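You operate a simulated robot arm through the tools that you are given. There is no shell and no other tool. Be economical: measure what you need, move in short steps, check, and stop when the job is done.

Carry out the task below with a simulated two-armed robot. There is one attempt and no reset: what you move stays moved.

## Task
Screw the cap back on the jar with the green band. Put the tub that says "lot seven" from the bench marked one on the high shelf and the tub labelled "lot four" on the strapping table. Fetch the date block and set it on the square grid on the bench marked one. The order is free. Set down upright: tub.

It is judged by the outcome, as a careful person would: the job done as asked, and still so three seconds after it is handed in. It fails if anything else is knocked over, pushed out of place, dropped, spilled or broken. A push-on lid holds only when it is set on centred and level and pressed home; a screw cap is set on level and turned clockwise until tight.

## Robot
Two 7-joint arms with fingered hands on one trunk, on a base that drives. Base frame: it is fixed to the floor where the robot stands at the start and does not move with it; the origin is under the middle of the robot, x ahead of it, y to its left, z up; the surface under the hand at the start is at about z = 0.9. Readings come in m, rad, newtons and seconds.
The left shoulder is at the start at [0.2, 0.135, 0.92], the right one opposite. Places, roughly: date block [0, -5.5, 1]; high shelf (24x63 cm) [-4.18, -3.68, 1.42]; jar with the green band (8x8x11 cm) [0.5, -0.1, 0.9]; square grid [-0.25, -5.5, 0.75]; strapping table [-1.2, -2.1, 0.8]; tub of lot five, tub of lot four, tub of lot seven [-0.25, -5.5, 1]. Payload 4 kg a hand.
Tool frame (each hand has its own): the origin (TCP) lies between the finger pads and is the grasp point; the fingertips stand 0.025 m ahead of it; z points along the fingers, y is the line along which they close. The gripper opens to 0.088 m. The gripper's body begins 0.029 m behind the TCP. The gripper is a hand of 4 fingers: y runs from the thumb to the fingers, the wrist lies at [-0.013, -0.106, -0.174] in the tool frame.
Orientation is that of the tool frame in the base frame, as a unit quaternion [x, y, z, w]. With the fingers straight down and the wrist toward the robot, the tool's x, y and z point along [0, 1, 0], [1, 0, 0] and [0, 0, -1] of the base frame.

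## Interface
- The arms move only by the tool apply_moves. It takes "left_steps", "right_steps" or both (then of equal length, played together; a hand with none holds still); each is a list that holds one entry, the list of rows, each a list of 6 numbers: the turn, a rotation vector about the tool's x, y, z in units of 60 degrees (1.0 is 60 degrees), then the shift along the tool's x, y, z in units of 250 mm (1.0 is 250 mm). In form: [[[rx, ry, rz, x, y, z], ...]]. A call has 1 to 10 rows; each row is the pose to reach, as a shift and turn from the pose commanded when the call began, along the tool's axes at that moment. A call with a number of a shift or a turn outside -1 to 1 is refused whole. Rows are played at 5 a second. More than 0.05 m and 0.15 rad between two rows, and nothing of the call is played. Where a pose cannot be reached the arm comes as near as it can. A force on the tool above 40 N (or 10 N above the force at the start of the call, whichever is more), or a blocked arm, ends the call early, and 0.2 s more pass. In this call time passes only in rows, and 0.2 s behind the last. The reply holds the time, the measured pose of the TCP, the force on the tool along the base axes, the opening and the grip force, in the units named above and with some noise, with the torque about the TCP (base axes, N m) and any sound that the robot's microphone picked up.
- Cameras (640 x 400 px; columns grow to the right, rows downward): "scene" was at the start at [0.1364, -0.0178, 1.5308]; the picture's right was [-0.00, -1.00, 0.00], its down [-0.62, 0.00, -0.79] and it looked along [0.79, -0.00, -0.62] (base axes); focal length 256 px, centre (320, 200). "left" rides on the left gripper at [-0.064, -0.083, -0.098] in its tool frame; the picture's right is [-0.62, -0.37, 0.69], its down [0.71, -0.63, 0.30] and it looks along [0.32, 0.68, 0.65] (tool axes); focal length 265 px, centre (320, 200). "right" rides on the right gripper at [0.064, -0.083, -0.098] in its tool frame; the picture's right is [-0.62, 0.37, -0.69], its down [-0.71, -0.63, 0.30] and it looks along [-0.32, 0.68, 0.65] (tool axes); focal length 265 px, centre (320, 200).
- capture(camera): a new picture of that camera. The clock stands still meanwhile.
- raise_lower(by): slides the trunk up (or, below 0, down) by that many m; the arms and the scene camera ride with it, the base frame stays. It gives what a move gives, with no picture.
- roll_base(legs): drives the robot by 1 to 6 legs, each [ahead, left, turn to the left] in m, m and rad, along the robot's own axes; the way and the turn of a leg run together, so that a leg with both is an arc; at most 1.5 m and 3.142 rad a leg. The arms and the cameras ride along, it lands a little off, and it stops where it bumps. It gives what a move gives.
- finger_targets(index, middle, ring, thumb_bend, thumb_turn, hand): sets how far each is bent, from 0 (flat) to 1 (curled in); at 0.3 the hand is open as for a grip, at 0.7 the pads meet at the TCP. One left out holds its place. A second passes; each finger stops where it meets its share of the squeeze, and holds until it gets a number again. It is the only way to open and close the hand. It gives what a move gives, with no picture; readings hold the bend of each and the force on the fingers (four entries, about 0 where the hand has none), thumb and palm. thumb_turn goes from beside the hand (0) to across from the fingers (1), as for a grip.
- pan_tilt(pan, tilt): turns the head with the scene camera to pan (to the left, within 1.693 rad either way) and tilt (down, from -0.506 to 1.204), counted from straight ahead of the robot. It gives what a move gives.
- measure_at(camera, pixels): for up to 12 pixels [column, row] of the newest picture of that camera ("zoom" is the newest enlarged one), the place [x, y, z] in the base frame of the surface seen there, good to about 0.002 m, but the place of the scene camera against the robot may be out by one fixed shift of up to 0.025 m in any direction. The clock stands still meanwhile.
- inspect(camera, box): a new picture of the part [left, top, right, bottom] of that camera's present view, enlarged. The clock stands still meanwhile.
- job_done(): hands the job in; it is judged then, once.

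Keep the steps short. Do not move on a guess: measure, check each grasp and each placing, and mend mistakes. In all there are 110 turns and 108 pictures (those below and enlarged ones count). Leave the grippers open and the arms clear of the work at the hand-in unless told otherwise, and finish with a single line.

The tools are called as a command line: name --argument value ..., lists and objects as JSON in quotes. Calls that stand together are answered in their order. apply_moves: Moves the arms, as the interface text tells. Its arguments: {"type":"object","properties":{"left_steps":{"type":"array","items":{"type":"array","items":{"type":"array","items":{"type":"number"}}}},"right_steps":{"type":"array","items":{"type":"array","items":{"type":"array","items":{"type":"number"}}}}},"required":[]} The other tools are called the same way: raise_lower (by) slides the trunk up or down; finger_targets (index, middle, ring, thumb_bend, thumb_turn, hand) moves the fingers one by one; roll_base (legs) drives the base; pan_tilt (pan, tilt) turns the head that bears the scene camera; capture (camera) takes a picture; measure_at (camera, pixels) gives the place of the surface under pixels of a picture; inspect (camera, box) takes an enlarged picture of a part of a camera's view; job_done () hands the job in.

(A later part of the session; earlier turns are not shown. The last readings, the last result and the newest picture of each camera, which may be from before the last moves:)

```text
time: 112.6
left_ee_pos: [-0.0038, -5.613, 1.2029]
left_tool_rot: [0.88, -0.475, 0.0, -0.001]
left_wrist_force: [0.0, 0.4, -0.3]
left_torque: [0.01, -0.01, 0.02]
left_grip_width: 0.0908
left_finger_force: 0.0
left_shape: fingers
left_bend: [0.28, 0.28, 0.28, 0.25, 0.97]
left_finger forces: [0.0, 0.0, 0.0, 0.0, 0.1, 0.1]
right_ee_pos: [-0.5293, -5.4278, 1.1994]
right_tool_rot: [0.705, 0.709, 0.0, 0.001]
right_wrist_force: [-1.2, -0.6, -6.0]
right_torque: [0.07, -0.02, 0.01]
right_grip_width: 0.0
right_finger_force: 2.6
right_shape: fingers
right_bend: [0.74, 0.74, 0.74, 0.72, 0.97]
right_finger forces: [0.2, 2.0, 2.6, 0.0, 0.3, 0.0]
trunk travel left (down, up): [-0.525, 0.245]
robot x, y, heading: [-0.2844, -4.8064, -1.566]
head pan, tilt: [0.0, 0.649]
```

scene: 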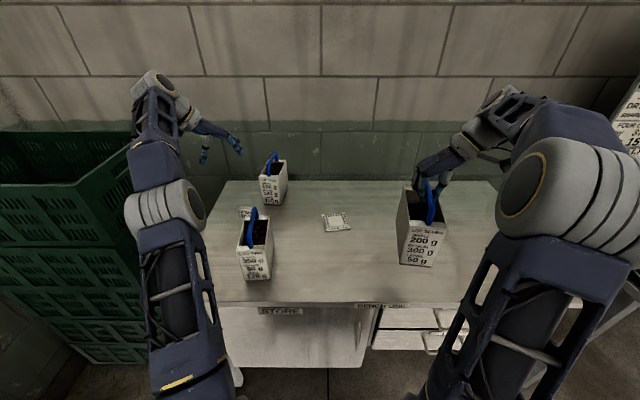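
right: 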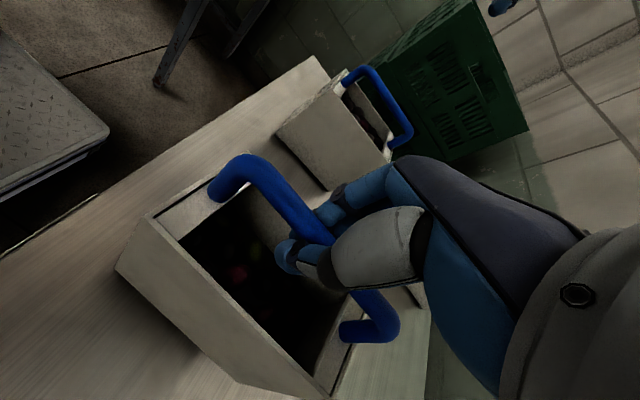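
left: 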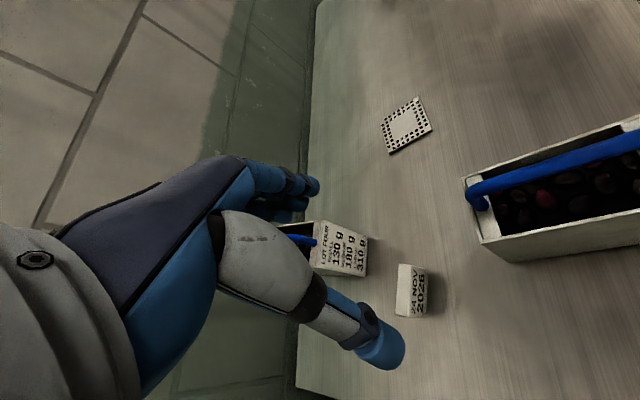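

Now I turn the left hand back to about 10° and lower it to z≈1.06 above the block.

apply_moves --left_steps '[[[0, 0, -0.119, -0.017, -0.008, 0], [0, 0, -0.238, -0.034, -0.016, 0.05], [0, 0, -0.357, -0.051, -0.024, 0.12], [0, 0, -0.476, -0.068, -0.032, 0.22], [0, 0, -0.595, -0.085, -0.04, 0.34], [0, 0, -0.714, -0.102, -0.048, 0.46], [0, 0, -0.833, -0.117, -0.054, 0.572]]]'

capture --camera "left"

```text
time: 114.2
left_ee_pos: [-0.0093, -5.5804, 1.06]
left_tool_rot: [0.998, -0.058, 0.0, 0.0]
left_wrist_force: [-0.4, -1.2, -0.5]
left_torque: [-0.02, -0.04, -0.03]
left_grip_width: 0.0907
left_finger_force: 0.1
left_shape: fingers
left_bend: [0.28, 0.28, 0.28, 0.25, 0.97]
left_finger forces: [0.0, 0.0, 0.0, 0.0, 0.0, 0.0]
right_ee_pos: [-0.5285, -5.427, 1.1987]
right_tool_rot: [0.705, 0.709, 0.0, 0.0]
right_wrist_force: [0.4, 0.4, 1.0]
right_torque: [0.05, 0.03, -0.01]
right_grip_width: 0.0001
right_finger_force: 1.9
right_shape: fingers
right_bend: [0.74, 0.74, 0.74, 0.72, 0.97]
right_finger forces: [0.2, 2.0, 2.9, 0.0, 0.3, 0.0]
trunk travel left (down, up): [-0.525, 0.245]
robot x, y, heading: [-0.2902, -4.8068, -1.564]
head pan, tilt: [0.0, 0.649]
```

```text
49 pictures are left
```

left: 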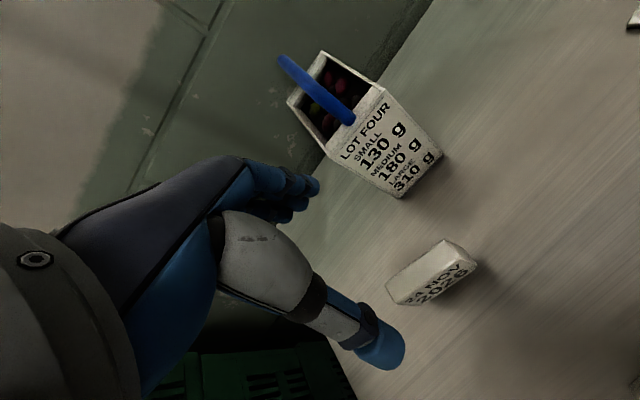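

The right wrist reading went from −6 N to about +1 N; I check at once whether lot seven still hangs.

capture --camera "scene"

measure_at --camera "left" --pixels '[[387, 284], [440, 241], [475, 262], [405, 302], [430, 265], [415, 283], [450, 255]]'

```text
48 pictures are left
```

scene: 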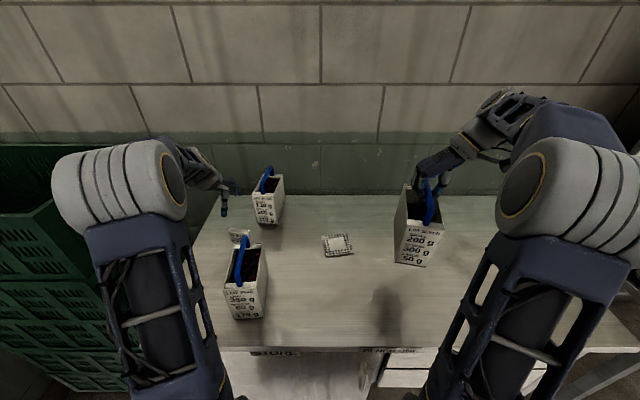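

```text
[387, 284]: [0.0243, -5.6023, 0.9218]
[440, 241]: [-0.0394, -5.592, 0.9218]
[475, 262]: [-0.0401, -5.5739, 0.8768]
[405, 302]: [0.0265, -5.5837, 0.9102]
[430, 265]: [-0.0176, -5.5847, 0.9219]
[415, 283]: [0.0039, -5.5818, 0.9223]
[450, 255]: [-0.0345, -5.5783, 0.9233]
```

Lot seven still hangs fine. The block's centre is (-0.007,-5.586). I lower the left hand to TCP z≈0.908 and close on the block.

apply_moves --left_steps '[[[0, 0, 0, 0.011, 0.021, 0.15], [0, 0, 0, 0.011, 0.021, 0.3], [0, 0, 0, 0.011, 0.021, 0.45], [0, 0, 0, 0.011, 0.021, 0.61]]]'

finger_targets --hand "left" --index 0.65 --middle 0.65 --ring 0.65 --thumb_bend 0.65

capture --camera "left"

```text
time: 115.2
left_ee_pos: [-0.0056, -5.5867, 0.9072]
left_tool_rot: [0.998, -0.06, 0.0, 0.001]
left_wrist_force: [-0.6, 0.6, -0.3]
left_torque: [0.01, 0.03, 0.01]
left_grip_width: 0.0912
left_finger_force: 0.0
left_shape: fingers
left_bend: [0.28, 0.28, 0.28, 0.25, 0.97]
left_finger forces: [0.1, 0.1, 0.1, 0.0, 0.0, 0.0]
right_ee_pos: [-0.5304, -5.4264, 1.1992]
right_tool_rot: [0.705, 0.709, -0.001, 0.0]
right_wrist_force: [-0.4, -0.4, -0.1]
right_torque: [0.08, 0.0, -0.04]
right_grip_width: 0.0001
right_finger_force: 2.2
right_shape: fingers
right_bend: [0.74, 0.74, 0.74, 0.72, 0.97]
right_finger forces: [0.2, 2.0, 3.0, 0.0, 0.3, 0.0]
trunk travel left (down, up): [-0.525, 0.245]
robot x, y, heading: [-0.2923, -4.804, -1.567]
head pan, tilt: [0.0, 0.649]
```

```text
time: 116.2
left_ee_pos: [-0.0045, -5.5866, 0.9098]
left_tool_rot: [0.998, -0.059, 0.0, 0.0]
left_wrist_force: [0.3, -1.1, 0.0]
left_torque: [-0.01, -0.01, 0.02]
left_grip_width: 0.0166
left_finger_force: 3.1
left_shape: fingers
left_bend: [0.63, 0.64, 0.64, 0.61, 0.97]
left_finger forces: [1.6, 0.9, 0.2, 0.0, 3.0, 0.0]
right_ee_pos: [-0.5303, -5.4274, 1.1997]
right_tool_rot: [0.705, 0.709, 0.001, -0.001]
right_wrist_force: [-0.3, -0.2, -7.4]
right_torque: [0.09, -0.01, 0.0]
right_grip_width: 0.0
right_finger_force: 2.9
right_shape: fingers
right_bend: [0.74, 0.74, 0.74, 0.72, 0.97]
right_finger forces: [0.3, 2.1, 3.0, 0.0, 0.4, 0.0]
trunk travel left (down, up): [-0.525, 0.245]
robot x, y, heading: [-0.2878, -4.8065, -1.56]
head pan, tilt: [0.0, 0.649]
```

```text
47 pictures are left
```

left: 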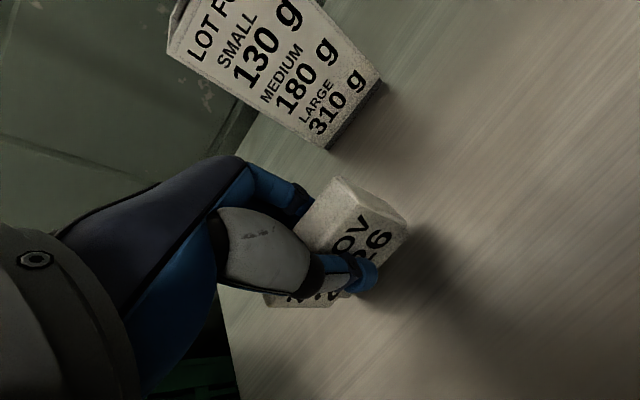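

Grip is weak (3 N), so I squeeze more.

finger_targets --hand "left" --index 0.8 --middle 0.8 --ring 0.8 --thumb_bend 0.8

apply_moves --left_steps '[[[0, 0, 0, 0, 0, -0.03], [0, 0, 0, 0, 0, -0.12], [0, 0, 0, 0, 0, -0.24], [0, 0, 0, 0, 0, -0.4], [0, 0, 0, 0, 0, -0.56], [0, 0, 0, 0, 0, -0.7]]]'

capture --camera "left"

```text
time: 117.2
left_ee_pos: [-0.005, -5.5867, 0.9073]
left_tool_rot: [0.998, -0.06, 0.0, 0.0]
left_wrist_force: [0.6, -0.6, -0.5]
left_torque: [-0.01, -0.04, 0.01]
left_grip_width: 0.0154
left_finger_force: 21.1
left_shape: fingers
left_bend: [0.73, 0.77, 0.79, 0.61, 0.91]
left_finger forces: [8.2, 8.8, 3.6, 0.1, 20.4, 0.1]
right_ee_pos: [-0.5293, -5.4281, 1.199]
right_tool_rot: [0.704, 0.71, 0.001, -0.001]
right_wrist_force: [0.1, 0.7, -0.1]
right_torque: [0.11, -0.03, 0.0]
right_grip_width: 0.0
right_finger_force: 2.6
right_shape: fingers
right_bend: [0.74, 0.74, 0.74, 0.72, 0.97]
right_finger forces: [0.2, 2.1, 2.9, 0.1, 0.3, 0.0]
trunk travel left (down, up): [-0.525, 0.245]
robot x, y, heading: [-0.292, -4.8059, -1.564]
head pan, tilt: [0.0, 0.649]
```

```text
time: 118.6
left_ee_pos: [-0.0056, -5.5873, 1.0824]
left_tool_rot: [0.998, -0.059, 0.0, 0.0]
left_wrist_force: [0.5, -0.2, -0.5]
left_torque: [-0.04, -0.05, -0.01]
left_grip_width: 0.0151
left_finger_force: 20.4
left_shape: fingers
left_bend: [0.73, 0.77, 0.79, 0.61, 0.91]
left_finger forces: [8.5, 8.3, 3.3, 0.0, 20.1, 0.0]
right_ee_pos: [-0.5284, -5.4273, 1.2002]
right_tool_rot: [0.705, 0.709, 0.0, 0.0]
right_wrist_force: [0.3, 0.9, 0.1]
right_torque: [0.09, -0.01, 0.03]
right_grip_width: 0.0001
right_finger_force: 3.1
right_shape: fingers
right_bend: [0.74, 0.74, 0.74, 0.72, 0.97]
right_finger forces: [0.3, 2.0, 3.1, 0.0, 0.4, 0.0]
trunk travel left (down, up): [-0.525, 0.245]
robot x, y, heading: [-0.2906, -4.8067, -1.566]
head pan, tilt: [0.0, 0.649]
```

```text
46 pictures are left
```

left: 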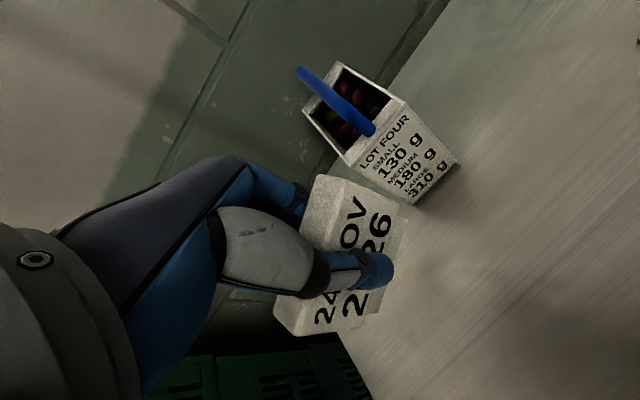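

The block is lifted. I measure its tilt and offset in the hand.

measure_at --camera "left" --pixels '[[320, 180], [343, 180], [405, 210], [365, 190], [318, 215], [300, 330], [335, 333], [390, 290], [345, 215], [385, 250]]'

```text
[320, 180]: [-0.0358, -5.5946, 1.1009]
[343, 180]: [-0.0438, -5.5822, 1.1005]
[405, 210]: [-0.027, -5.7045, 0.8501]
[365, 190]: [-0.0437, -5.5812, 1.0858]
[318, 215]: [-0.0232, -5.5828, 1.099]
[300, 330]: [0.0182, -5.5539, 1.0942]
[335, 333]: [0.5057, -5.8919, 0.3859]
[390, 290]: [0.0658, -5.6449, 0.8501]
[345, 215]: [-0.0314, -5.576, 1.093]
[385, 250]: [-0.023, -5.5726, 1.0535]
```

inspect --camera "left" --box '[250, 150, 430, 350]'

```text
2.00 times, centred on (340, 250) of left
```

zoom: 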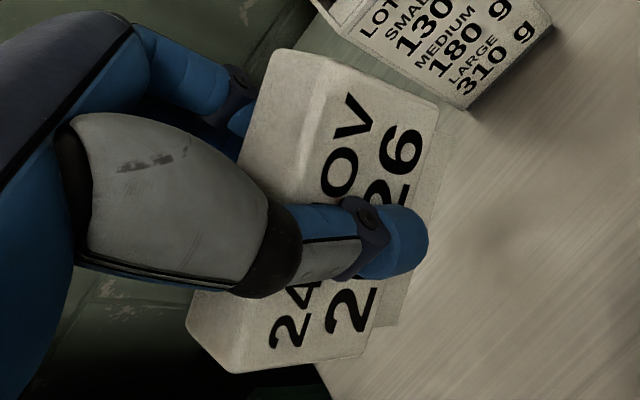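

measure_at --camera "zoom" --pixels '[[330, 72], [425, 90], [310, 150], [425, 160], [245, 355], [350, 345], [195, 325], [298, 60], [250, 170], [230, 310], [310, 70], [390, 140]]'

```text
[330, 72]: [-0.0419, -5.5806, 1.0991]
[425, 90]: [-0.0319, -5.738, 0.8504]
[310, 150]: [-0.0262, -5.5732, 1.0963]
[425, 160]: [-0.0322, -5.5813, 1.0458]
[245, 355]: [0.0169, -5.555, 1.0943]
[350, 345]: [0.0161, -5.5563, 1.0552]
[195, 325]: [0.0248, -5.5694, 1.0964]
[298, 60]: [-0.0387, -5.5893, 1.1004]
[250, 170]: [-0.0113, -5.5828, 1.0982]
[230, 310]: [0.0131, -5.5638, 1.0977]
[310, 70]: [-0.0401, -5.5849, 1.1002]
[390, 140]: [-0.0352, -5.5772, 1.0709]
```

The block is firmly held but turned about 30° in the hand and rolled ~4°. I carry it over the grid, turning 13.5° clockwise to square it and correcting the roll.

apply_moves --left_steps '[[[0, 0, 0, -0.05, 0.01, -0.12], [0, 0, 0, -0.2, 0.03, -0.12], [0, 0, 0, -0.35, 0.055, -0.12], [0, 0, 0, -0.5, 0.08, -0.12], [0, 0, 0, -0.664, 0.102, -0.12]]]'

apply_moves --left_steps '[[[0, 0, 0.06, -0.17, 0.025, 0], [0, 0.015, 0.12, -0.34, 0.05, 0], [0.01, 0.03, 0.18, -0.5, 0.08, 0], [0.02, 0.05, 0.225, -0.664, 0.102, 0], [0.03, 0.065, 0.225, -0.664, 0.102, 0.15], [0.03, 0.065, 0.225, -0.664, 0.102, 0.3], [0.03, 0.065, 0.225, -0.664, 0.102, 0.45], [0.03, 0.065, 0.225, -0.664, 0.102, 0.62]]]'

capture --camera "left"

inspect --camera "scene" --box '[230, 150, 450, 310]'

```text
time: 119.8
left_ee_pos: [-0.1733, -5.59, 1.1115]
left_tool_rot: [0.998, -0.059, 0.0, 0.0]
left_wrist_force: [0.3, 0.1, -0.3]
left_torque: [0.01, 0.01, -0.01]
left_grip_width: 0.0151
left_finger_force: 20.0
left_shape: fingers
left_bend: [0.73, 0.77, 0.79, 0.61, 0.91]
left_finger forces: [8.5, 8.0, 3.2, 0.1, 19.9, 0.0]
right_ee_pos: [-0.528, -5.4277, 1.1995]
right_tool_rot: [0.705, 0.709, 0.001, -0.001]
right_wrist_force: [0.1, -0.8, -1.0]
right_torque: [0.1, -0.04, 0.01]
right_grip_width: 0.0001
right_finger_force: 2.9
right_shape: fingers
right_bend: [0.74, 0.74, 0.74, 0.72, 0.97]
right_finger forces: [0.4, 2.0, 3.0, 0.1, 0.3, 0.1]
trunk travel left (down, up): [-0.525, 0.245]
robot x, y, heading: [-0.2918, -4.8055, -1.565]
head pan, tilt: [0.0, 0.649]
```

```text
time: 121.6
left_ee_pos: [-0.3438, -5.5977, 0.9591]
left_tool_rot: [0.984, -0.176, 0.034, -0.013]
left_wrist_force: [-0.2, -0.2, -1.7]
left_torque: [-0.03, -0.03, -0.01]
left_grip_width: 0.0149
left_finger_force: 19.5
left_shape: fingers
left_bend: [0.73, 0.78, 0.79, 0.61, 0.91]
left_finger forces: [8.5, 7.7, 3.1, 0.0, 19.5, 0.1]
right_ee_pos: [-0.5296, -5.4274, 1.1996]
right_tool_rot: [0.705, 0.709, 0.0, 0.0]
right_wrist_force: [-0.3, -0.1, 0.2]
right_torque: [0.05, 0.02, -0.01]
right_grip_width: 0.0001
right_finger_force: 2.7
right_shape: fingers
right_bend: [0.74, 0.74, 0.74, 0.72, 0.97]
right_finger forces: [0.2, 2.2, 2.7, 0.0, 0.2, 0.0]
trunk travel left (down, up): [-0.525, 0.245]
robot x, y, heading: [-0.2873, -4.8092, -1.567]
head pan, tilt: [0.0, 0.649]
```

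```text
44 pictures are left
```

left: 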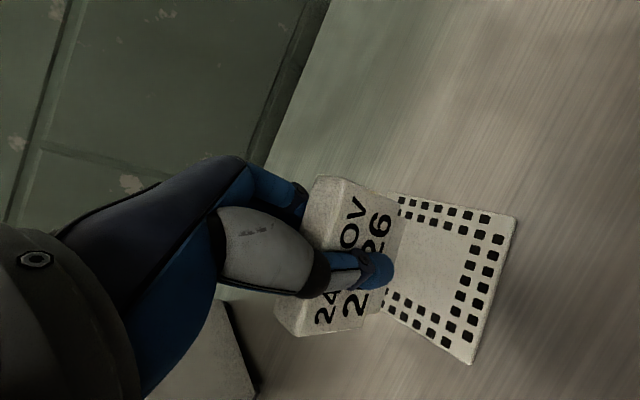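

```text
2.50 times, centred on (340, 230) of scene
```

zoom: 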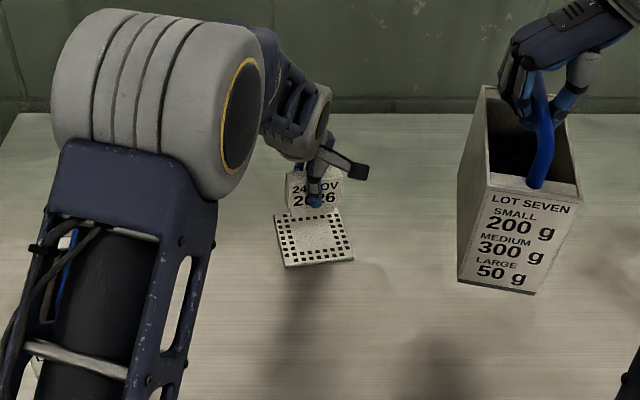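

I verify the block's position relative to the grid.

measure_at --camera "left" --pixels '[[516, 219], [469, 361], [390, 197], [386, 310], [320, 180], [345, 182], [335, 332], [280, 315], [300, 334], [398, 200], [360, 320]]'

```text
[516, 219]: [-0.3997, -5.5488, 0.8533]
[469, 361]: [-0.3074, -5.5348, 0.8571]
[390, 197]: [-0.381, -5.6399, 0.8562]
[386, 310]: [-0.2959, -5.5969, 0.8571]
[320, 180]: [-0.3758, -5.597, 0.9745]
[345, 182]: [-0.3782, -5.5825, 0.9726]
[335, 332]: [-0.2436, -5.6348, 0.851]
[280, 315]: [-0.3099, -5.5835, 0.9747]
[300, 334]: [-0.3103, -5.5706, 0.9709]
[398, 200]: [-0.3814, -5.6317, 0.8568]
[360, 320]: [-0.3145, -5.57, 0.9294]
```

The block is level and nearly over the grid's centre (4 mm correction). I lower 4.7 cm onto it.

apply_moves --left_steps '[[[0, 0, 0, -0.004, 0.01, 0.07], [0, 0, 0, -0.008, 0.018, 0.13], [0, 0, 0, -0.008, 0.018, 0.17], [0, 0, 0, -0.008, 0.018, 0.182], [0, 0, 0, -0.008, 0.018, 0.19]]]'

inspect --camera "scene" --box '[270, 190, 410, 290]'

```text
time: 122.8
left_ee_pos: [-0.3404, -5.6022, 0.9127]
left_tool_rot: [0.984, -0.176, 0.034, -0.011]
left_wrist_force: [0.3, 0.5, 11.1]
left_torque: [0.15, 0.0, -0.04]
left_grip_width: 0.0152
left_finger_force: 19.5
left_shape: fingers
left_bend: [0.74, 0.78, 0.79, 0.61, 0.91]
left_finger forces: [8.1, 8.0, 3.8, 0.0, 20.4, 0.0]
right_ee_pos: [-0.5302, -5.4269, 1.1986]
right_tool_rot: [0.706, 0.708, 0.0, 0.0]
right_wrist_force: [-1.1, 0.2, 0.6]
right_torque: [0.05, 0.0, -0.02]
right_grip_width: 0.0002
right_finger_force: 3.1
right_shape: fingers
right_bend: [0.74, 0.74, 0.74, 0.72, 0.97]
right_finger forces: [0.3, 2.2, 2.8, 0.0, 0.3, 0.0]
trunk travel left (down, up): [-0.525, 0.245]
robot x, y, heading: [-0.2866, -4.8047, -1.566]
head pan, tilt: [0.0, 0.649]
```

```text
4.00 times, centred on (340, 240) of scene
```

zoom: 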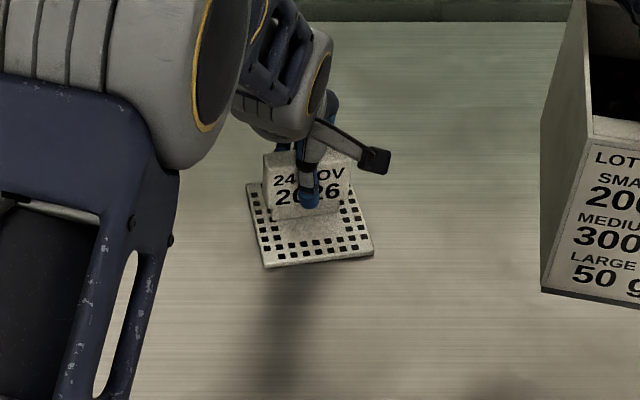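

The block stands on the grid (11 N contact). I open the hand and lift away straight up.

finger_targets --hand "left" --index 0.3 --middle 0.3 --ring 0.3 --thumb_bend 0.3

apply_moves --left_steps '[[[0, 0, 0, 0, 0, -0.12], [0, 0, 0, 0, 0, -0.3], [0, 0, 0, 0, 0, -0.5], [0, 0, 0, 0, 0, -0.7], [-0.03, -0.065, 0, 0, 0, -0.88]]]'

capture --camera "left"

```text
time: 123.8
left_ee_pos: [-0.3414, -5.6012, 0.9102]
left_tool_rot: [0.984, -0.176, 0.034, -0.014]
left_wrist_force: [-1.4, 0.7, 0.8]
left_torque: [0.0, 0.01, -0.01]
left_grip_width: 0.0843
left_finger_force: 0.0
left_shape: fingers
left_bend: [0.3, 0.3, 0.3, 0.3, 0.97]
left_finger forces: [0.0, 0.0, 0.0, 0.1, 0.0, 0.0]
right_ee_pos: [-0.5299, -5.4274, 1.198]
right_tool_rot: [0.706, 0.708, 0.001, -0.001]
right_wrist_force: [-0.6, -0.3, -0.2]
right_torque: [0.06, -0.02, -0.04]
right_grip_width: 0.0002
right_finger_force: 2.8
right_shape: fingers
right_bend: [0.74, 0.74, 0.74, 0.72, 0.97]
right_finger forces: [0.3, 2.3, 2.8, 0.0, 0.4, 0.0]
trunk travel left (down, up): [-0.525, 0.245]
robot x, y, heading: [-0.2884, -4.808, -1.567]
head pan, tilt: [0.0, 0.649]
```

```text
time: 125.0
left_ee_pos: [-0.3545, -5.6056, 1.1304]
left_tool_rot: [0.984, -0.176, -0.002, -0.004]
left_wrist_force: [0.3, 0.2, -0.4]
left_torque: [0.0, 0.0, 0.0]
left_grip_width: 0.0845
left_finger_force: 0.1
left_shape: fingers
left_bend: [0.3, 0.3, 0.3, 0.3, 0.97]
left_finger forces: [0.1, 0.0, 0.0, 0.1, 0.1, 0.0]
right_ee_pos: [-0.5296, -5.4274, 1.1991]
right_tool_rot: [0.705, 0.709, 0.001, -0.001]
right_wrist_force: [0.8, -0.3, 0.3]
right_torque: [0.07, -0.01, -0.02]
right_grip_width: 0.0002
right_finger_force: 2.9
right_shape: fingers
right_bend: [0.74, 0.74, 0.74, 0.72, 0.97]
right_finger forces: [0.4, 2.2, 2.8, 0.1, 0.2, 0.1]
trunk travel left (down, up): [-0.525, 0.245]
robot x, y, heading: [-0.2858, -4.8047, -1.564]
head pan, tilt: [0.0, 0.649]
```

```text
41 pictures are left
```

left: 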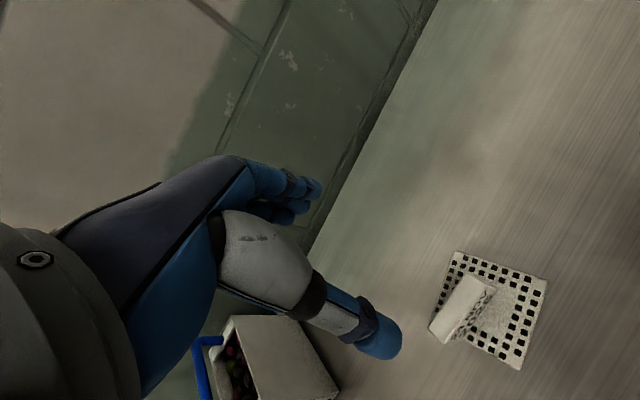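

I measure the block against the grid.

measure_at --camera "left" --pixels '[[457, 255], [545, 282], [518, 366], [433, 320], [466, 278], [492, 288], [450, 341], [432, 330], [490, 300], [460, 335], [462, 310]]'

inspect --camera "left" --box '[410, 230, 570, 380]'

```text
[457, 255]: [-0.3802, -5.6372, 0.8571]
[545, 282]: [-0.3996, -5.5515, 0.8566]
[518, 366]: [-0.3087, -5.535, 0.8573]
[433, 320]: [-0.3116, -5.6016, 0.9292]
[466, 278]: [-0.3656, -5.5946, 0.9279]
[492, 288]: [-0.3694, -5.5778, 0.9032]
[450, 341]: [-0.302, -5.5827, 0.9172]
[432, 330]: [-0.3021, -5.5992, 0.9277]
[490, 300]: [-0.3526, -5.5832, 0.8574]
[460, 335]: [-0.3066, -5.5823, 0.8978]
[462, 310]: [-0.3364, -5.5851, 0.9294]
```

```text
2.67 times, centred on (490, 305) of left
```

zoom: 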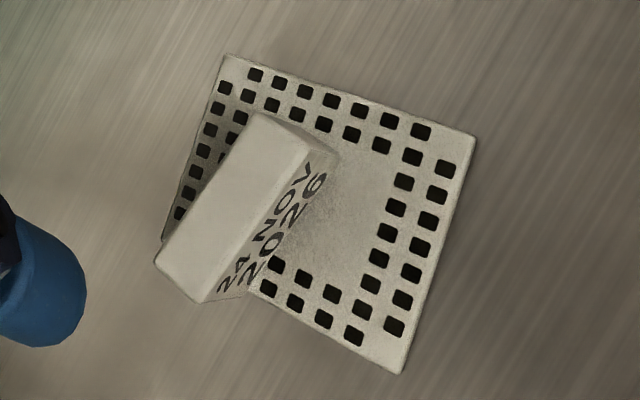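

The block stands fully on the grid. Next lot four: its bar centre is about (-0.092,-5.765), far back, so I raise the trunk 0.2 m (extends the reach) and drive 6 cm ahead.

raise_lower --by 0.2

roll_base --legs '[[0.06, 0, 0]]'

```text
time: 127.2
left_ee_pos: [-0.3555, -5.6064, 1.3308]
left_tool_rot: [0.984, -0.176, -0.001, -0.004]
left_wrist_force: [-0.3, 0.2, 0.7]
left_torque: [-0.02, -0.02, -0.02]
left_grip_width: 0.0844
left_finger_force: 0.1
left_shape: fingers
left_bend: [0.3, 0.3, 0.3, 0.3, 0.97]
left_finger forces: [0.0, 0.0, 0.1, 0.0, 0.0, 0.1]
right_ee_pos: [-0.5291, -5.4283, 1.3995]
right_tool_rot: [0.705, 0.71, 0.001, 0.0]
right_wrist_force: [-0.3, -0.7, -7.0]
right_torque: [0.04, -0.02, -0.01]
right_grip_width: 0.0
right_finger_force: 2.4
right_shape: fingers
right_bend: [0.74, 0.74, 0.74, 0.72, 0.97]
right_finger forces: [0.3, 2.3, 2.7, 0.0, 0.4, 0.0]
trunk travel left (down, up): [-0.725, 0.045]
robot x, y, heading: [-0.2889, -4.8074, -1.567]
head pan, tilt: [0.0, 0.649]
```

```text
time: 128.2
left_ee_pos: [-0.3547, -5.6649, 1.3299]
left_tool_rot: [0.985, -0.175, -0.002, -0.004]
left_wrist_force: [0.4, -0.4, -0.5]
left_torque: [-0.01, 0.0, 0.02]
left_grip_width: 0.0847
left_finger_force: 0.0
left_shape: fingers
left_bend: [0.3, 0.3, 0.3, 0.3, 0.97]
left_finger forces: [0.1, 0.0, 0.0, 0.1, 0.0, 0.0]
right_ee_pos: [-0.5294, -5.4874, 1.3989]
right_tool_rot: [0.705, 0.709, 0.0, -0.001]
right_wrist_force: [-0.1, 0.1, -6.7]
right_torque: [0.0, 0.0, 0.02]
right_grip_width: 0.0001
right_finger_force: 2.1
right_shape: fingers
right_bend: [0.74, 0.74, 0.74, 0.72, 0.97]
right_finger forces: [0.4, 1.6, 1.8, 0.0, 0.4, 0.0]
trunk travel left (down, up): [-0.725, 0.045]
robot x, y, heading: [-0.288, -4.866, -1.571]
head pan, tilt: [0.0, 0.649]
```

Left hand goes above lot four, turning to ~80°.

apply_moves --left_steps '[[[0, 0, 0.125, 0.099, -0.02, 0.04], [0, 0, 0.25, 0.198, -0.041, 0.08], [0, 0, 0.375, 0.297, -0.061, 0.12], [0, 0, 0.5, 0.396, -0.082, 0.16], [0, 0, 0.625, 0.495, -0.102, 0.2], [0, 0, 0.75, 0.594, -0.123, 0.24], [0, 0, 0.875, 0.693, -0.143, 0.28], [0, 0, 1.0, 0.792, -0.164, 0.32]]]'

capture --camera "left"

```text
time: 129.9
left_ee_pos: [-0.1551, -5.6974, 1.2497]
left_tool_rot: [0.764, -0.646, -0.004, -0.002]
left_wrist_force: [0.0, -0.3, 0.5]
left_torque: [-0.01, -0.01, 0.0]
left_grip_width: 0.0845
left_finger_force: 0.0
left_shape: fingers
left_bend: [0.3, 0.3, 0.3, 0.3, 0.97]
left_finger forces: [0.1, 0.0, 0.1, 0.0, 0.1, 0.0]
right_ee_pos: [-0.529, -5.4866, 1.4]
right_tool_rot: [0.706, 0.709, 0.0, 0.0]
right_wrist_force: [-0.8, 0.0, -6.6]
right_torque: [0.05, -0.02, 0.0]
right_grip_width: 0.0002
right_finger_force: 2.6
right_shape: fingers
right_bend: [0.74, 0.74, 0.74, 0.72, 0.97]
right_finger forces: [0.5, 2.2, 2.5, 0.0, 0.6, 0.0]
trunk travel left (down, up): [-0.725, 0.045]
robot x, y, heading: [-0.2848, -4.8667, -1.567]
head pan, tilt: [0.0, 0.649]
```

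```text
39 pictures are left
```

left: 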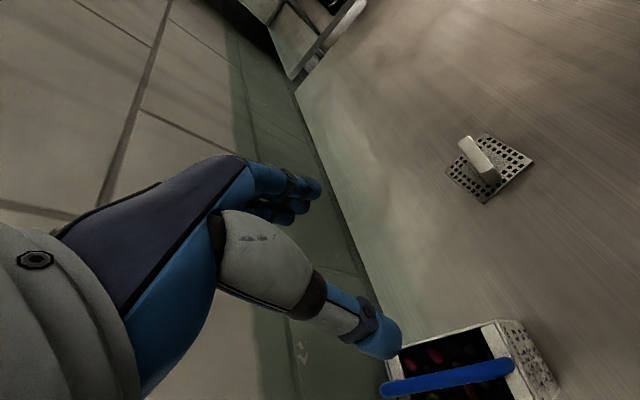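

Reached. I measure lot four's handle bar and rim.

measure_at --camera "left" --pixels '[[388, 388], [410, 384], [440, 379], [470, 373], [495, 368], [510, 363], [497, 325], [405, 348], [545, 395], [520, 320]]'

```text
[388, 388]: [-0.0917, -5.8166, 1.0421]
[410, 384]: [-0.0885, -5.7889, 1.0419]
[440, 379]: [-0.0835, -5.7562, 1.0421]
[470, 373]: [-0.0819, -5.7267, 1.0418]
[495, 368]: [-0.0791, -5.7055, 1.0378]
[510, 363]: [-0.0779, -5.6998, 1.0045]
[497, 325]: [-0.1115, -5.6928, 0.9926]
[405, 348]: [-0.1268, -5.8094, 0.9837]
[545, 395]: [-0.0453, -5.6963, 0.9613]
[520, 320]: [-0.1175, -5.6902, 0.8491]
```

Bar centre (-0.0855,-5.762), top 1.042. I move above it and check reach at z≈1.12 first.

apply_moves --left_steps '[[[0, 0, 0, 0.1, -0.077, 0.05], [0, 0, 0, 0.2, -0.154, 0.1], [0, 0, 0, 0.301, -0.231, 0.15], [0, 0, 0, 0.301, -0.231, 0.3], [0, 0, 0, 0.301, -0.231, 0.45], [0, 0, 0, 0.301, -0.231, 0.52]]]'

capture --camera "left"

```text
time: 131.3
left_ee_pos: [-0.085, -5.7298, 1.1142]
left_tool_rot: [0.765, -0.644, -0.003, -0.003]
left_wrist_force: [0.3, 0.1, 0.5]
left_torque: [0.01, 0.0, -0.01]
left_grip_width: 0.0845
left_finger_force: 0.0
left_shape: fingers
left_bend: [0.3, 0.3, 0.3, 0.3, 0.97]
left_finger forces: [0.1, 0.0, 0.0, 0.0, 0.0, 0.0]
left hand out of reach, approached as far as the arm can: row 2, 3, 4, 5, 6
right_ee_pos: [-0.5292, -5.4868, 1.3991]
right_tool_rot: [0.705, 0.709, 0.0, -0.001]
right_wrist_force: [0.0, 0.0, -7.2]
right_torque: [0.05, -0.02, -0.01]
right_grip_width: 0.0
right_finger_force: 2.2
right_shape: fingers
right_bend: [0.74, 0.74, 0.74, 0.72, 0.97]
right_finger forces: [0.5, 2.3, 1.9, 0.0, 0.5, 0.0]
trunk travel left (down, up): [-0.725, 0.045]
robot x, y, heading: [-0.2858, -4.8649, -1.568]
head pan, tilt: [0.0, 0.649]
```

```text
38 pictures are left
```

left: 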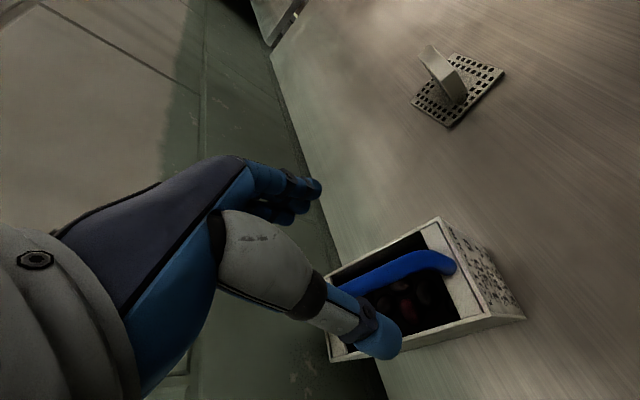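

The left hand falls 3 cm short in reach. I drive 3.5 cm closer (edge clearance then similar to that at the start bench), the hand being above the tub.

roll_base --legs '[[0.035, 0, 0]]'

```text
time: 132.2
left_ee_pos: [-0.0857, -5.7636, 1.1137]
left_tool_rot: [0.765, -0.644, -0.003, -0.002]
left_wrist_force: [0.0, 0.3, 0.9]
left_torque: [0.0, -0.01, 0.04]
left_grip_width: 0.0848
left_finger_force: 0.0
left_shape: fingers
left_bend: [0.3, 0.3, 0.3, 0.3, 0.97]
left_finger forces: [0.0, 0.0, 0.1, 0.0, 0.0, 0.0]
right_ee_pos: [-0.5284, -5.5215, 1.3991]
right_tool_rot: [0.705, 0.709, 0.001, 0.0]
right_wrist_force: [-0.4, 0.3, -6.3]
right_torque: [0.02, 0.02, -0.02]
right_grip_width: 0.0
right_finger_force: 2.9
right_shape: fingers
right_bend: [0.74, 0.74, 0.74, 0.72, 0.97]
right_finger forces: [0.8, 2.3, 1.6, 0.0, 0.6, 0.1]
trunk travel left (down, up): [-0.725, 0.045]
robot x, y, heading: [-0.289, -4.8983, -1.568]
head pan, tilt: [0.0, 0.649]
```

Now right above the bar. I lower 7.7 cm and close the hand.

apply_moves --left_steps '[[[0, 0, 0, 0, 0, 0.1], [0, 0, 0, 0, 0, 0.2], [0, 0, 0, 0, 0, 0.307]]]'

finger_targets --hand "left" --index 0.75 --middle 0.75 --ring 0.75 --thumb_bend 0.75

capture --camera "left"

```text
time: 133.0
left_ee_pos: [-0.0852, -5.7628, 1.0371]
left_tool_rot: [0.764, -0.645, -0.003, -0.003]
left_wrist_force: [0.2, -0.4, 0.1]
left_torque: [0.01, -0.01, 0.02]
left_grip_width: 0.0845
left_finger_force: 0.1
left_shape: fingers
left_bend: [0.3, 0.3, 0.3, 0.3, 0.97]
left_finger forces: [0.1, 0.0, 0.0, 0.0, 0.1, 0.0]
right_ee_pos: [-0.5281, -5.5222, 1.3998]
right_tool_rot: [0.705, 0.709, 0.0, -0.001]
right_wrist_force: [0.7, 0.2, -6.5]
right_torque: [0.02, 0.0, 0.0]
right_grip_width: 0.0
right_finger_force: 3.4
right_shape: fingers
right_bend: [0.74, 0.74, 0.74, 0.72, 0.97]
right_finger forces: [0.6, 2.3, 1.5, 0.1, 0.8, 0.0]
trunk travel left (down, up): [-0.725, 0.045]
robot x, y, heading: [-0.2845, -4.9, -1.563]
head pan, tilt: [0.0, 0.649]
```

```text
time: 134.0
left_ee_pos: [-0.0858, -5.7624, 1.0366]
left_tool_rot: [0.764, -0.645, -0.003, -0.004]
left_wrist_force: [0.7, 0.7, -0.1]
left_torque: [0.13, 0.02, 0.0]
left_grip_width: 0.0
left_finger_force: 3.4
left_shape: fingers
left_bend: [0.74, 0.75, 0.74, 0.71, 0.97]
left_finger forces: [0.0, 1.6, 4.2, 0.0, 0.7, 0.0]
right_ee_pos: [-0.5295, -5.522, 1.399]
right_tool_rot: [0.705, 0.709, 0.001, -0.001]
right_wrist_force: [0.4, -0.4, -6.2]
right_torque: [0.03, -0.02, 0.0]
right_grip_width: 0.0
right_finger_force: 2.3
right_shape: fingers
right_bend: [0.74, 0.74, 0.74, 0.72, 0.97]
right_finger forces: [0.9, 2.4, 1.5, 0.1, 0.7, 0.0]
trunk travel left (down, up): [-0.725, 0.045]
robot x, y, heading: [-0.2895, -4.9037, -1.565]
head pan, tilt: [0.0, 0.649]
```

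```text
37 pictures are left
```

left: 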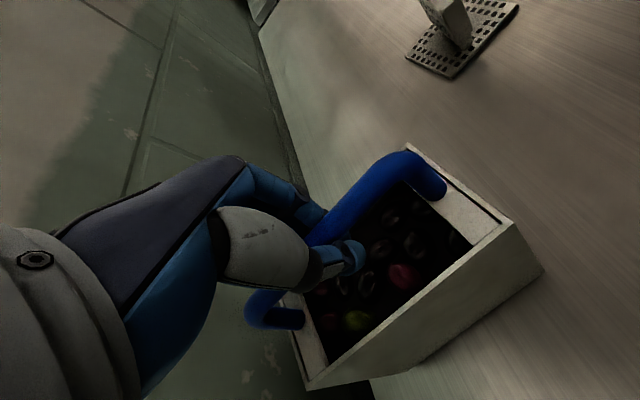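

Hooked the same way. I lift straight up 8 cm, then up and back to z≈1.28, staying clear of lot five.

apply_moves --left_steps '[[[0, 0, 0, 0, 0, -0.02], [0, 0, 0, 0, 0, -0.07], [0, 0, 0, 0, 0, -0.14], [0, 0, 0, -0.03, -0.005, -0.24], [0, 0, 0, -0.1, -0.017, -0.36], [0, 0, 0, -0.18, -0.03, -0.48], [0, 0, 0, -0.26, -0.044, -0.6], [0, 0, 0, -0.34, -0.058, -0.72], [0, 0, 0, -0.42, -0.071, -0.84], [0, 0, 0, -0.5, -0.085, -0.96]]]'

capture --camera "scene"

capture --camera "left"

```text
time: 136.2
left_ee_pos: [-0.0846, -5.6381, 1.2774]
left_tool_rot: [0.765, -0.644, -0.004, -0.003]
left_wrist_force: [-0.8, -0.3, 0.6]
left_torque: [0.13, 0.02, 0.01]
left_grip_width: 0.0
left_finger_force: 3.0
left_shape: fingers
left_bend: [0.74, 0.74, 0.74, 0.71, 0.97]
left_finger forces: [0.1, 1.9, 4.3, 0.0, 0.4, 0.0]
right_ee_pos: [-0.5278, -5.5227, 1.3993]
right_tool_rot: [0.706, 0.709, 0.001, 0.0]
right_wrist_force: [-0.6, 0.0, -6.8]
right_torque: [0.04, -0.01, 0.01]
right_grip_width: 0.0002
right_finger_force: 2.3
right_shape: fingers
right_bend: [0.74, 0.74, 0.74, 0.72, 0.97]
right_finger forces: [0.8, 2.3, 1.4, 0.1, 0.8, 0.1]
trunk travel left (down, up): [-0.725, 0.045]
robot x, y, heading: [-0.2864, -4.9004, -1.567]
head pan, tilt: [0.0, 0.649]
```

```text
36 pictures are left
```

scene: 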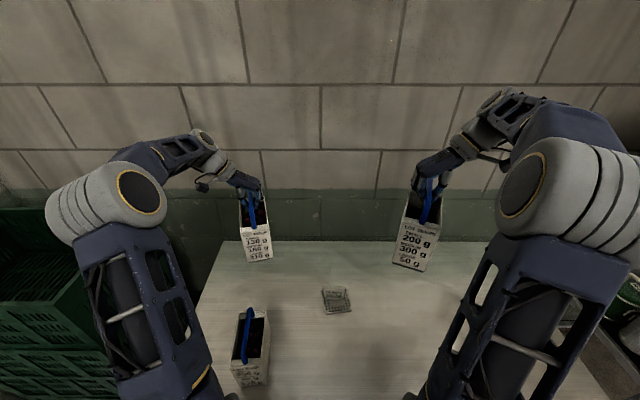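

```text
35 pictures are left
```

left: 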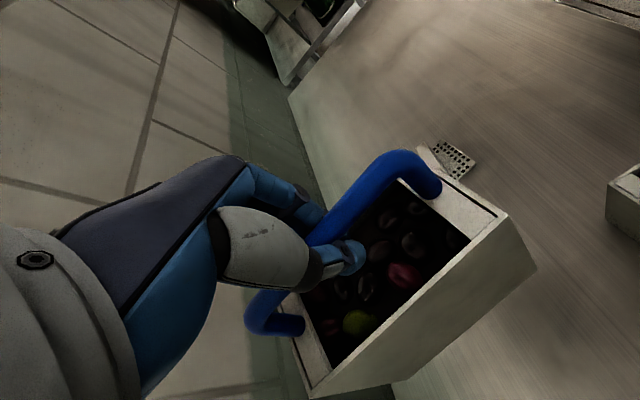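

Both tubs hang level; lot five and the date block are undisturbed. I raise the trunk the last 4 cm, back away down the aisle 2.75 m, then turn right toward the strapping table.

raise_lower --by 0.04

roll_base --legs '[[-0.7, 0, 0], [-1.05, 0, 0], [-1.0, 0, 0]]'

pan_tilt --pan -1.3 --tilt 0.5

capture --camera "scene"

```text
time: 137.0
left_ee_pos: [-0.0834, -5.6383, 1.3184]
left_tool_rot: [0.765, -0.644, -0.004, -0.003]
left_wrist_force: [-0.2, -0.2, -7.5]
left_torque: [0.08, 0.0, 0.0]
left_grip_width: 0.0001
left_finger_force: 2.6
left_shape: fingers
left_bend: [0.74, 0.74, 0.74, 0.71, 0.97]
left_finger forces: [0.0, 1.9, 3.8, 0.1, 0.3, 0.0]
right_ee_pos: [-0.5288, -5.5229, 1.4385]
right_tool_rot: [0.705, 0.71, 0.001, -0.001]
right_wrist_force: [0.7, -0.1, -6.6]
right_torque: [0.01, -0.04, -0.01]
right_grip_width: 0.0001
right_finger_force: 2.2
right_shape: fingers
right_bend: [0.74, 0.74, 0.74, 0.72, 0.97]
right_finger forces: [0.8, 2.3, 1.4, 0.0, 0.6, 0.0]
trunk travel left (down, up): [-0.765, 0.005]
robot x, y, heading: [-0.2858, -4.9035, -1.568]
head pan, tilt: [0.0, 0.649]
```

```text
time: 150.7
left_ee_pos: [-0.0651, -2.8839, 1.3181]
left_tool_rot: [0.762, -0.647, -0.003, -0.003]
left_wrist_force: [0.0, -0.4, -0.9]
left_torque: [0.06, 0.06, 0.02]
left_grip_width: 0.0
left_finger_force: 3.2
left_shape: fingers
left_bend: [0.74, 0.74, 0.74, 0.71, 0.97]
left_finger forces: [0.0, 2.2, 3.3, 0.0, 0.4, 0.0]
right_ee_pos: [-0.5088, -2.7633, 1.4388]
right_tool_rot: [0.709, 0.706, 0.001, -0.001]
right_wrist_force: [0.1, 0.4, -6.5]
right_torque: [0.04, -0.03, -0.01]
right_grip_width: 0.0001
right_finger_force: 5.4
right_shape: fingers
right_bend: [0.74, 0.74, 0.75, 0.72, 0.97]
right_finger forces: [0.8, 2.3, 1.3, 0.0, 6.3, 0.0]
trunk travel left (down, up): [-0.765, 0.005]
robot x, y, heading: [-0.2644, -2.1475, -1.574]
head pan, tilt: [0.0, 0.649]
```

```text
time: 152.2
left_ee_pos: [-0.0644, -2.8823, 1.3181]
left_tool_rot: [0.762, -0.647, -0.003, -0.003]
left_wrist_force: [-0.4, -0.4, 0.5]
left_torque: [0.07, 0.01, -0.04]
left_grip_width: 0.0
left_finger_force: 2.4
left_shape: fingers
left_bend: [0.74, 0.74, 0.74, 0.71, 0.97]
left_finger forces: [0.0, 2.1, 3.0, 0.0, 0.3, 0.0]
right_ee_pos: [-0.5094, -2.7632, 1.4386]
right_tool_rot: [0.709, 0.706, 0.001, -0.001]
right_wrist_force: [-0.9, -0.8, -6.4]
right_torque: [-0.02, -0.04, 0.03]
right_grip_width: 0.0
right_finger_force: 5.7
right_shape: fingers
right_bend: [0.74, 0.74, 0.75, 0.72, 0.96]
right_finger forces: [0.8, 2.2, 1.2, 0.0, 6.3, 0.0]
trunk travel left (down, up): [-0.765, 0.005]
robot x, y, heading: [-0.2622, -2.145, -1.573]
head pan, tilt: [-1.3, 0.499]
```

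```text
34 pictures are left
```

scene: 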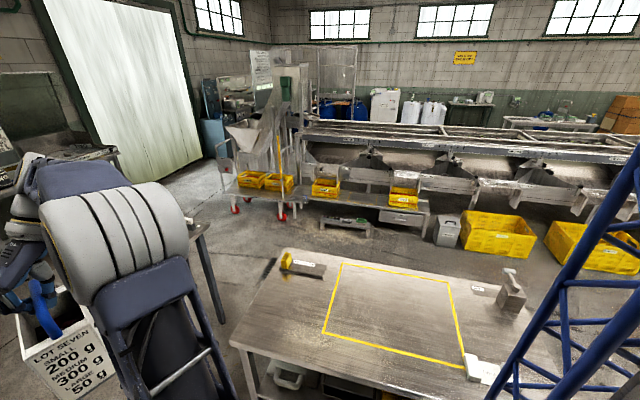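

This is the strapping table with a taped square, free inside. I measure it.

measure_at --camera "scene" --pixels '[[230, 338], [285, 250], [525, 300], [323, 333], [345, 265], [450, 283], [466, 368], [400, 310], [480, 365], [510, 285], [290, 265], [380, 385]]'

```text
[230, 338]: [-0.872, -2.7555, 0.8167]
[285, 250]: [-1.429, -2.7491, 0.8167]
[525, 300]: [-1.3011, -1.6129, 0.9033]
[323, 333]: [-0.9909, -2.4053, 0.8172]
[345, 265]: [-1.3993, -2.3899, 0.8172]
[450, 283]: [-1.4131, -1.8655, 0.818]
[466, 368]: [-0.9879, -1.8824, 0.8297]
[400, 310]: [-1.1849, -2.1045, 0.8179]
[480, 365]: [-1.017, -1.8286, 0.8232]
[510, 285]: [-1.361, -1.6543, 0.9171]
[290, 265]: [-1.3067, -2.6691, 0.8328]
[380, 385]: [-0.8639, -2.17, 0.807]
```

The table top is z 0.817; the taped square spans x −0.99…−1.41, y −2.40…−1.87. I turn right 90° to face it and drive 0.13 m ahead.

roll_base --legs '[[0, 0, -1.571], [0.13, 0, 0]]'

pan_tilt --pan 0.0 --tilt 0.8

capture --camera "scene"

```text
time: 157.4
left_ee_pos: [-1.1371, -2.3137, 1.3174]
left_tool_rot: [-0.065, 0.998, 0.0, 0.004]
left_wrist_force: [0.3, 0.8, 0.6]
left_torque: [0.04, -0.04, -0.02]
left_grip_width: 0.0003
left_finger_force: 2.4
left_shape: fingers
left_bend: [0.74, 0.74, 0.74, 0.72, 0.97]
left_finger forces: [0.0, 2.0, 2.6, 0.0, 0.4, 0.1]
right_ee_pos: [-1.0022, -1.8729, 1.4385]
right_tool_rot: [1.0, -0.019, 0.001, 0.0]
right_wrist_force: [-0.3, 0.7, -7.1]
right_torque: [0.0, 0.0, -0.02]
right_grip_width: 0.0
right_finger_force: 7.5
right_shape: fingers
right_bend: [0.74, 0.74, 0.75, 0.72, 0.96]
right_finger forces: [5.4, 2.1, 1.1, 0.0, 6.3, 0.0]
trunk travel left (down, up): [-0.765, 0.005]
robot x, y, heading: [-0.3889, -2.1393, 3.106]
head pan, tilt: [-1.3, 0.499]
```

```text
time: 158.8
left_ee_pos: [-1.1364, -2.3137, 1.3194]
left_tool_rot: [-0.064, 0.998, 0.001, 0.005]
left_wrist_force: [0.1, 0.0, 0.0]
left_torque: [0.02, -0.05, 0.01]
left_grip_width: 0.0
left_finger_force: 2.6
left_shape: fingers
left_bend: [0.74, 0.74, 0.74, 0.72, 0.97]
left_finger forces: [0.1, 2.0, 2.3, 0.0, 0.4, 0.0]
right_ee_pos: [-1.0037, -1.8741, 1.4395]
right_tool_rot: [1.0, -0.019, 0.001, 0.0]
right_wrist_force: [-0.5, 0.3, -5.7]
right_torque: [-0.01, 0.01, -0.02]
right_grip_width: 0.0001
right_finger_force: 7.4
right_shape: fingers
right_bend: [0.74, 0.74, 0.75, 0.72, 0.96]
right_finger forces: [5.4, 2.3, 1.0, 0.0, 6.5, 0.0]
trunk travel left (down, up): [-0.765, 0.005]
robot x, y, heading: [-0.3922, -2.1398, 3.107]
head pan, tilt: [0.0, 0.799]
```

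```text
33 pictures are left
```

scene: 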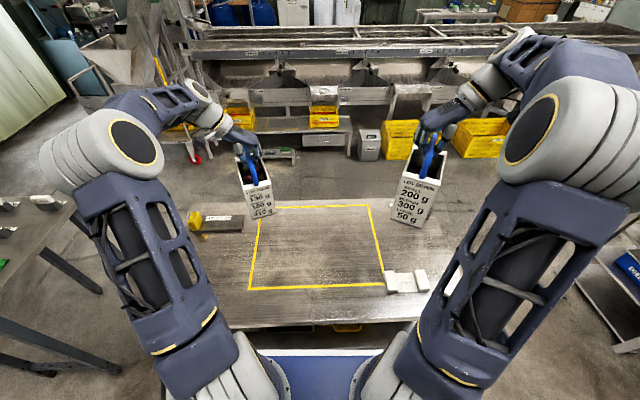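

Lot four hangs above the free taped square at (-1.137,-2.314). I lower the trunk 0.24 m, then the left arm the rest.

raise_lower --by -0.24

apply_moves --left_steps '[[[0, 0, 0, 0, 0, 0.08], [0, 0, 0, 0, 0, 0.16], [0, 0, 0, 0, 0, 0.22], [0, 0, 0, 0, 0, 0.26]]]'

inspect --camera "scene" --box '[190, 170, 430, 340]'

```text
time: 161.3
left_ee_pos: [-1.1382, -2.3128, 1.0786]
left_tool_rot: [-0.065, 0.998, 0.001, 0.005]
left_wrist_force: [0.5, 0.0, 0.0]
left_torque: [0.03, -0.04, 0.0]
left_grip_width: 0.0
left_finger_force: 2.3
left_shape: fingers
left_bend: [0.74, 0.74, 0.74, 0.72, 0.97]
left_finger forces: [0.1, 2.2, 2.6, 0.0, 0.3, 0.0]
right_ee_pos: [-1.0039, -1.8729, 1.1993]
right_tool_rot: [1.0, -0.018, 0.0, 0.0]
right_wrist_force: [0.4, -0.4, -8.0]
right_torque: [-0.03, -0.01, -0.01]
right_grip_width: 0.0
right_finger_force: 7.4
right_shape: fingers
right_bend: [0.74, 0.74, 0.75, 0.72, 0.96]
right_finger forces: [5.4, 2.4, 0.9, 0.1, 6.5, 0.0]
trunk travel left (down, up): [-0.525, 0.245]
robot x, y, heading: [-0.3917, -2.1405, 3.101]
head pan, tilt: [0.0, 0.799]
```

```text
time: 162.3
left_ee_pos: [-1.1373, -2.313, 1.0137]
left_tool_rot: [-0.063, 0.998, 0.0, 0.006]
left_wrist_force: [0.7, 0.7, 0.0]
left_torque: [0.02, -0.09, 0.01]
left_grip_width: 0.0002
left_finger_force: 3.1
left_shape: fingers
left_bend: [0.74, 0.74, 0.74, 0.72, 0.97]
left_finger forces: [0.1, 2.1, 2.6, 0.0, 0.4, 0.1]
right_ee_pos: [-1.004, -1.8739, 1.1994]
right_tool_rot: [1.0, -0.018, 0.001, 0.0]
right_wrist_force: [0.4, 0.2, -6.8]
right_torque: [-0.04, -0.01, -0.02]
right_grip_width: 0.0
right_finger_force: 7.7
right_shape: fingers
right_bend: [0.74, 0.74, 0.75, 0.72, 0.96]
right_finger forces: [5.3, 2.3, 0.9, 0.0, 6.5, 0.0]
trunk travel left (down, up): [-0.525, 0.245]
robot x, y, heading: [-0.3941, -2.1394, 3.104]
head pan, tilt: [0.0, 0.799]
```

```text
2.35 times, centred on (310, 255) of scene
```

zoom: 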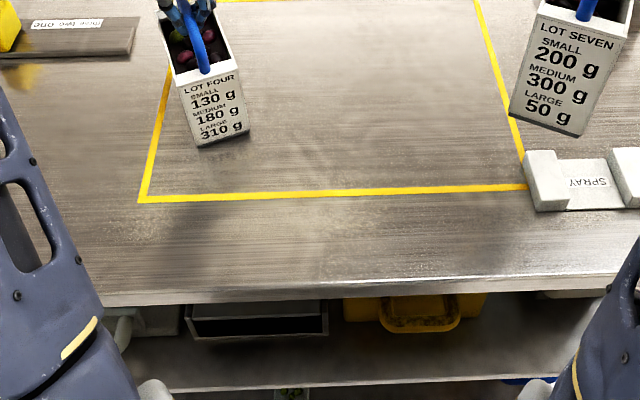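

Lot four hangs ~1 cm above the table near the tape line. I shift it 6 cm toward the middle of the square, then lower till it touches.

apply_moves --left_steps '[[[0, 0, 0, 0, 0.08, 0], [0, 0, 0, 0, 0.16, 0], [0, 0, 0, 0, 0.24, 0], [0, 0, 0, 0, 0.24, 0.02], [0, 0, 0, 0, 0.24, 0.04], [0, 0, 0, 0, 0.24, 0.055]]]'

capture --camera "left"

```text
time: 163.7
left_ee_pos: [-1.1462, -2.2535, 1.0008]
left_tool_rot: [-0.065, 0.998, 0.0, 0.004]
left_wrist_force: [-0.7, 1.2, 0.0]
left_torque: [0.03, 0.04, 0.01]
left_grip_width: 0.0
left_finger_force: 0.5
left_shape: fingers
left_bend: [0.74, 0.75, 0.75, 0.72, 0.97]
left_finger forces: [1.3, 0.1, 0.0, 0.0, 0.0, 0.0]
right_ee_pos: [-1.0025, -1.8731, 1.1997]
right_tool_rot: [1.0, -0.019, 0.001, 0.0]
right_wrist_force: [0.4, 0.8, -6.7]
right_torque: [-0.02, 0.0, 0.02]
right_grip_width: 0.0
right_finger_force: 7.7
right_shape: fingers
right_bend: [0.74, 0.74, 0.75, 0.72, 0.96]
right_finger forces: [5.5, 2.2, 0.9, 0.0, 6.6, 0.0]
trunk travel left (down, up): [-0.525, 0.245]
robot x, y, heading: [-0.3929, -2.1367, 3.103]
head pan, tilt: [0.0, 0.799]
```

```text
31 pictures are left
```

left: 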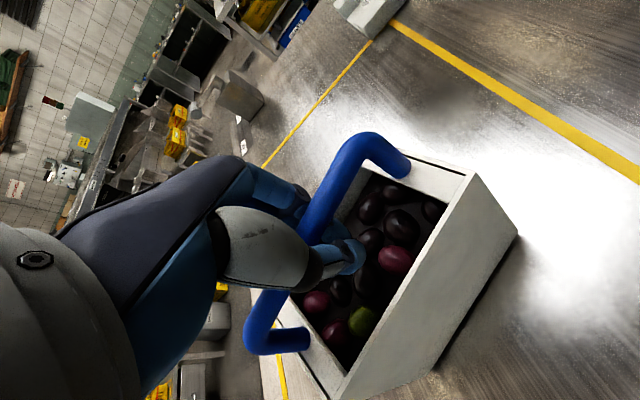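

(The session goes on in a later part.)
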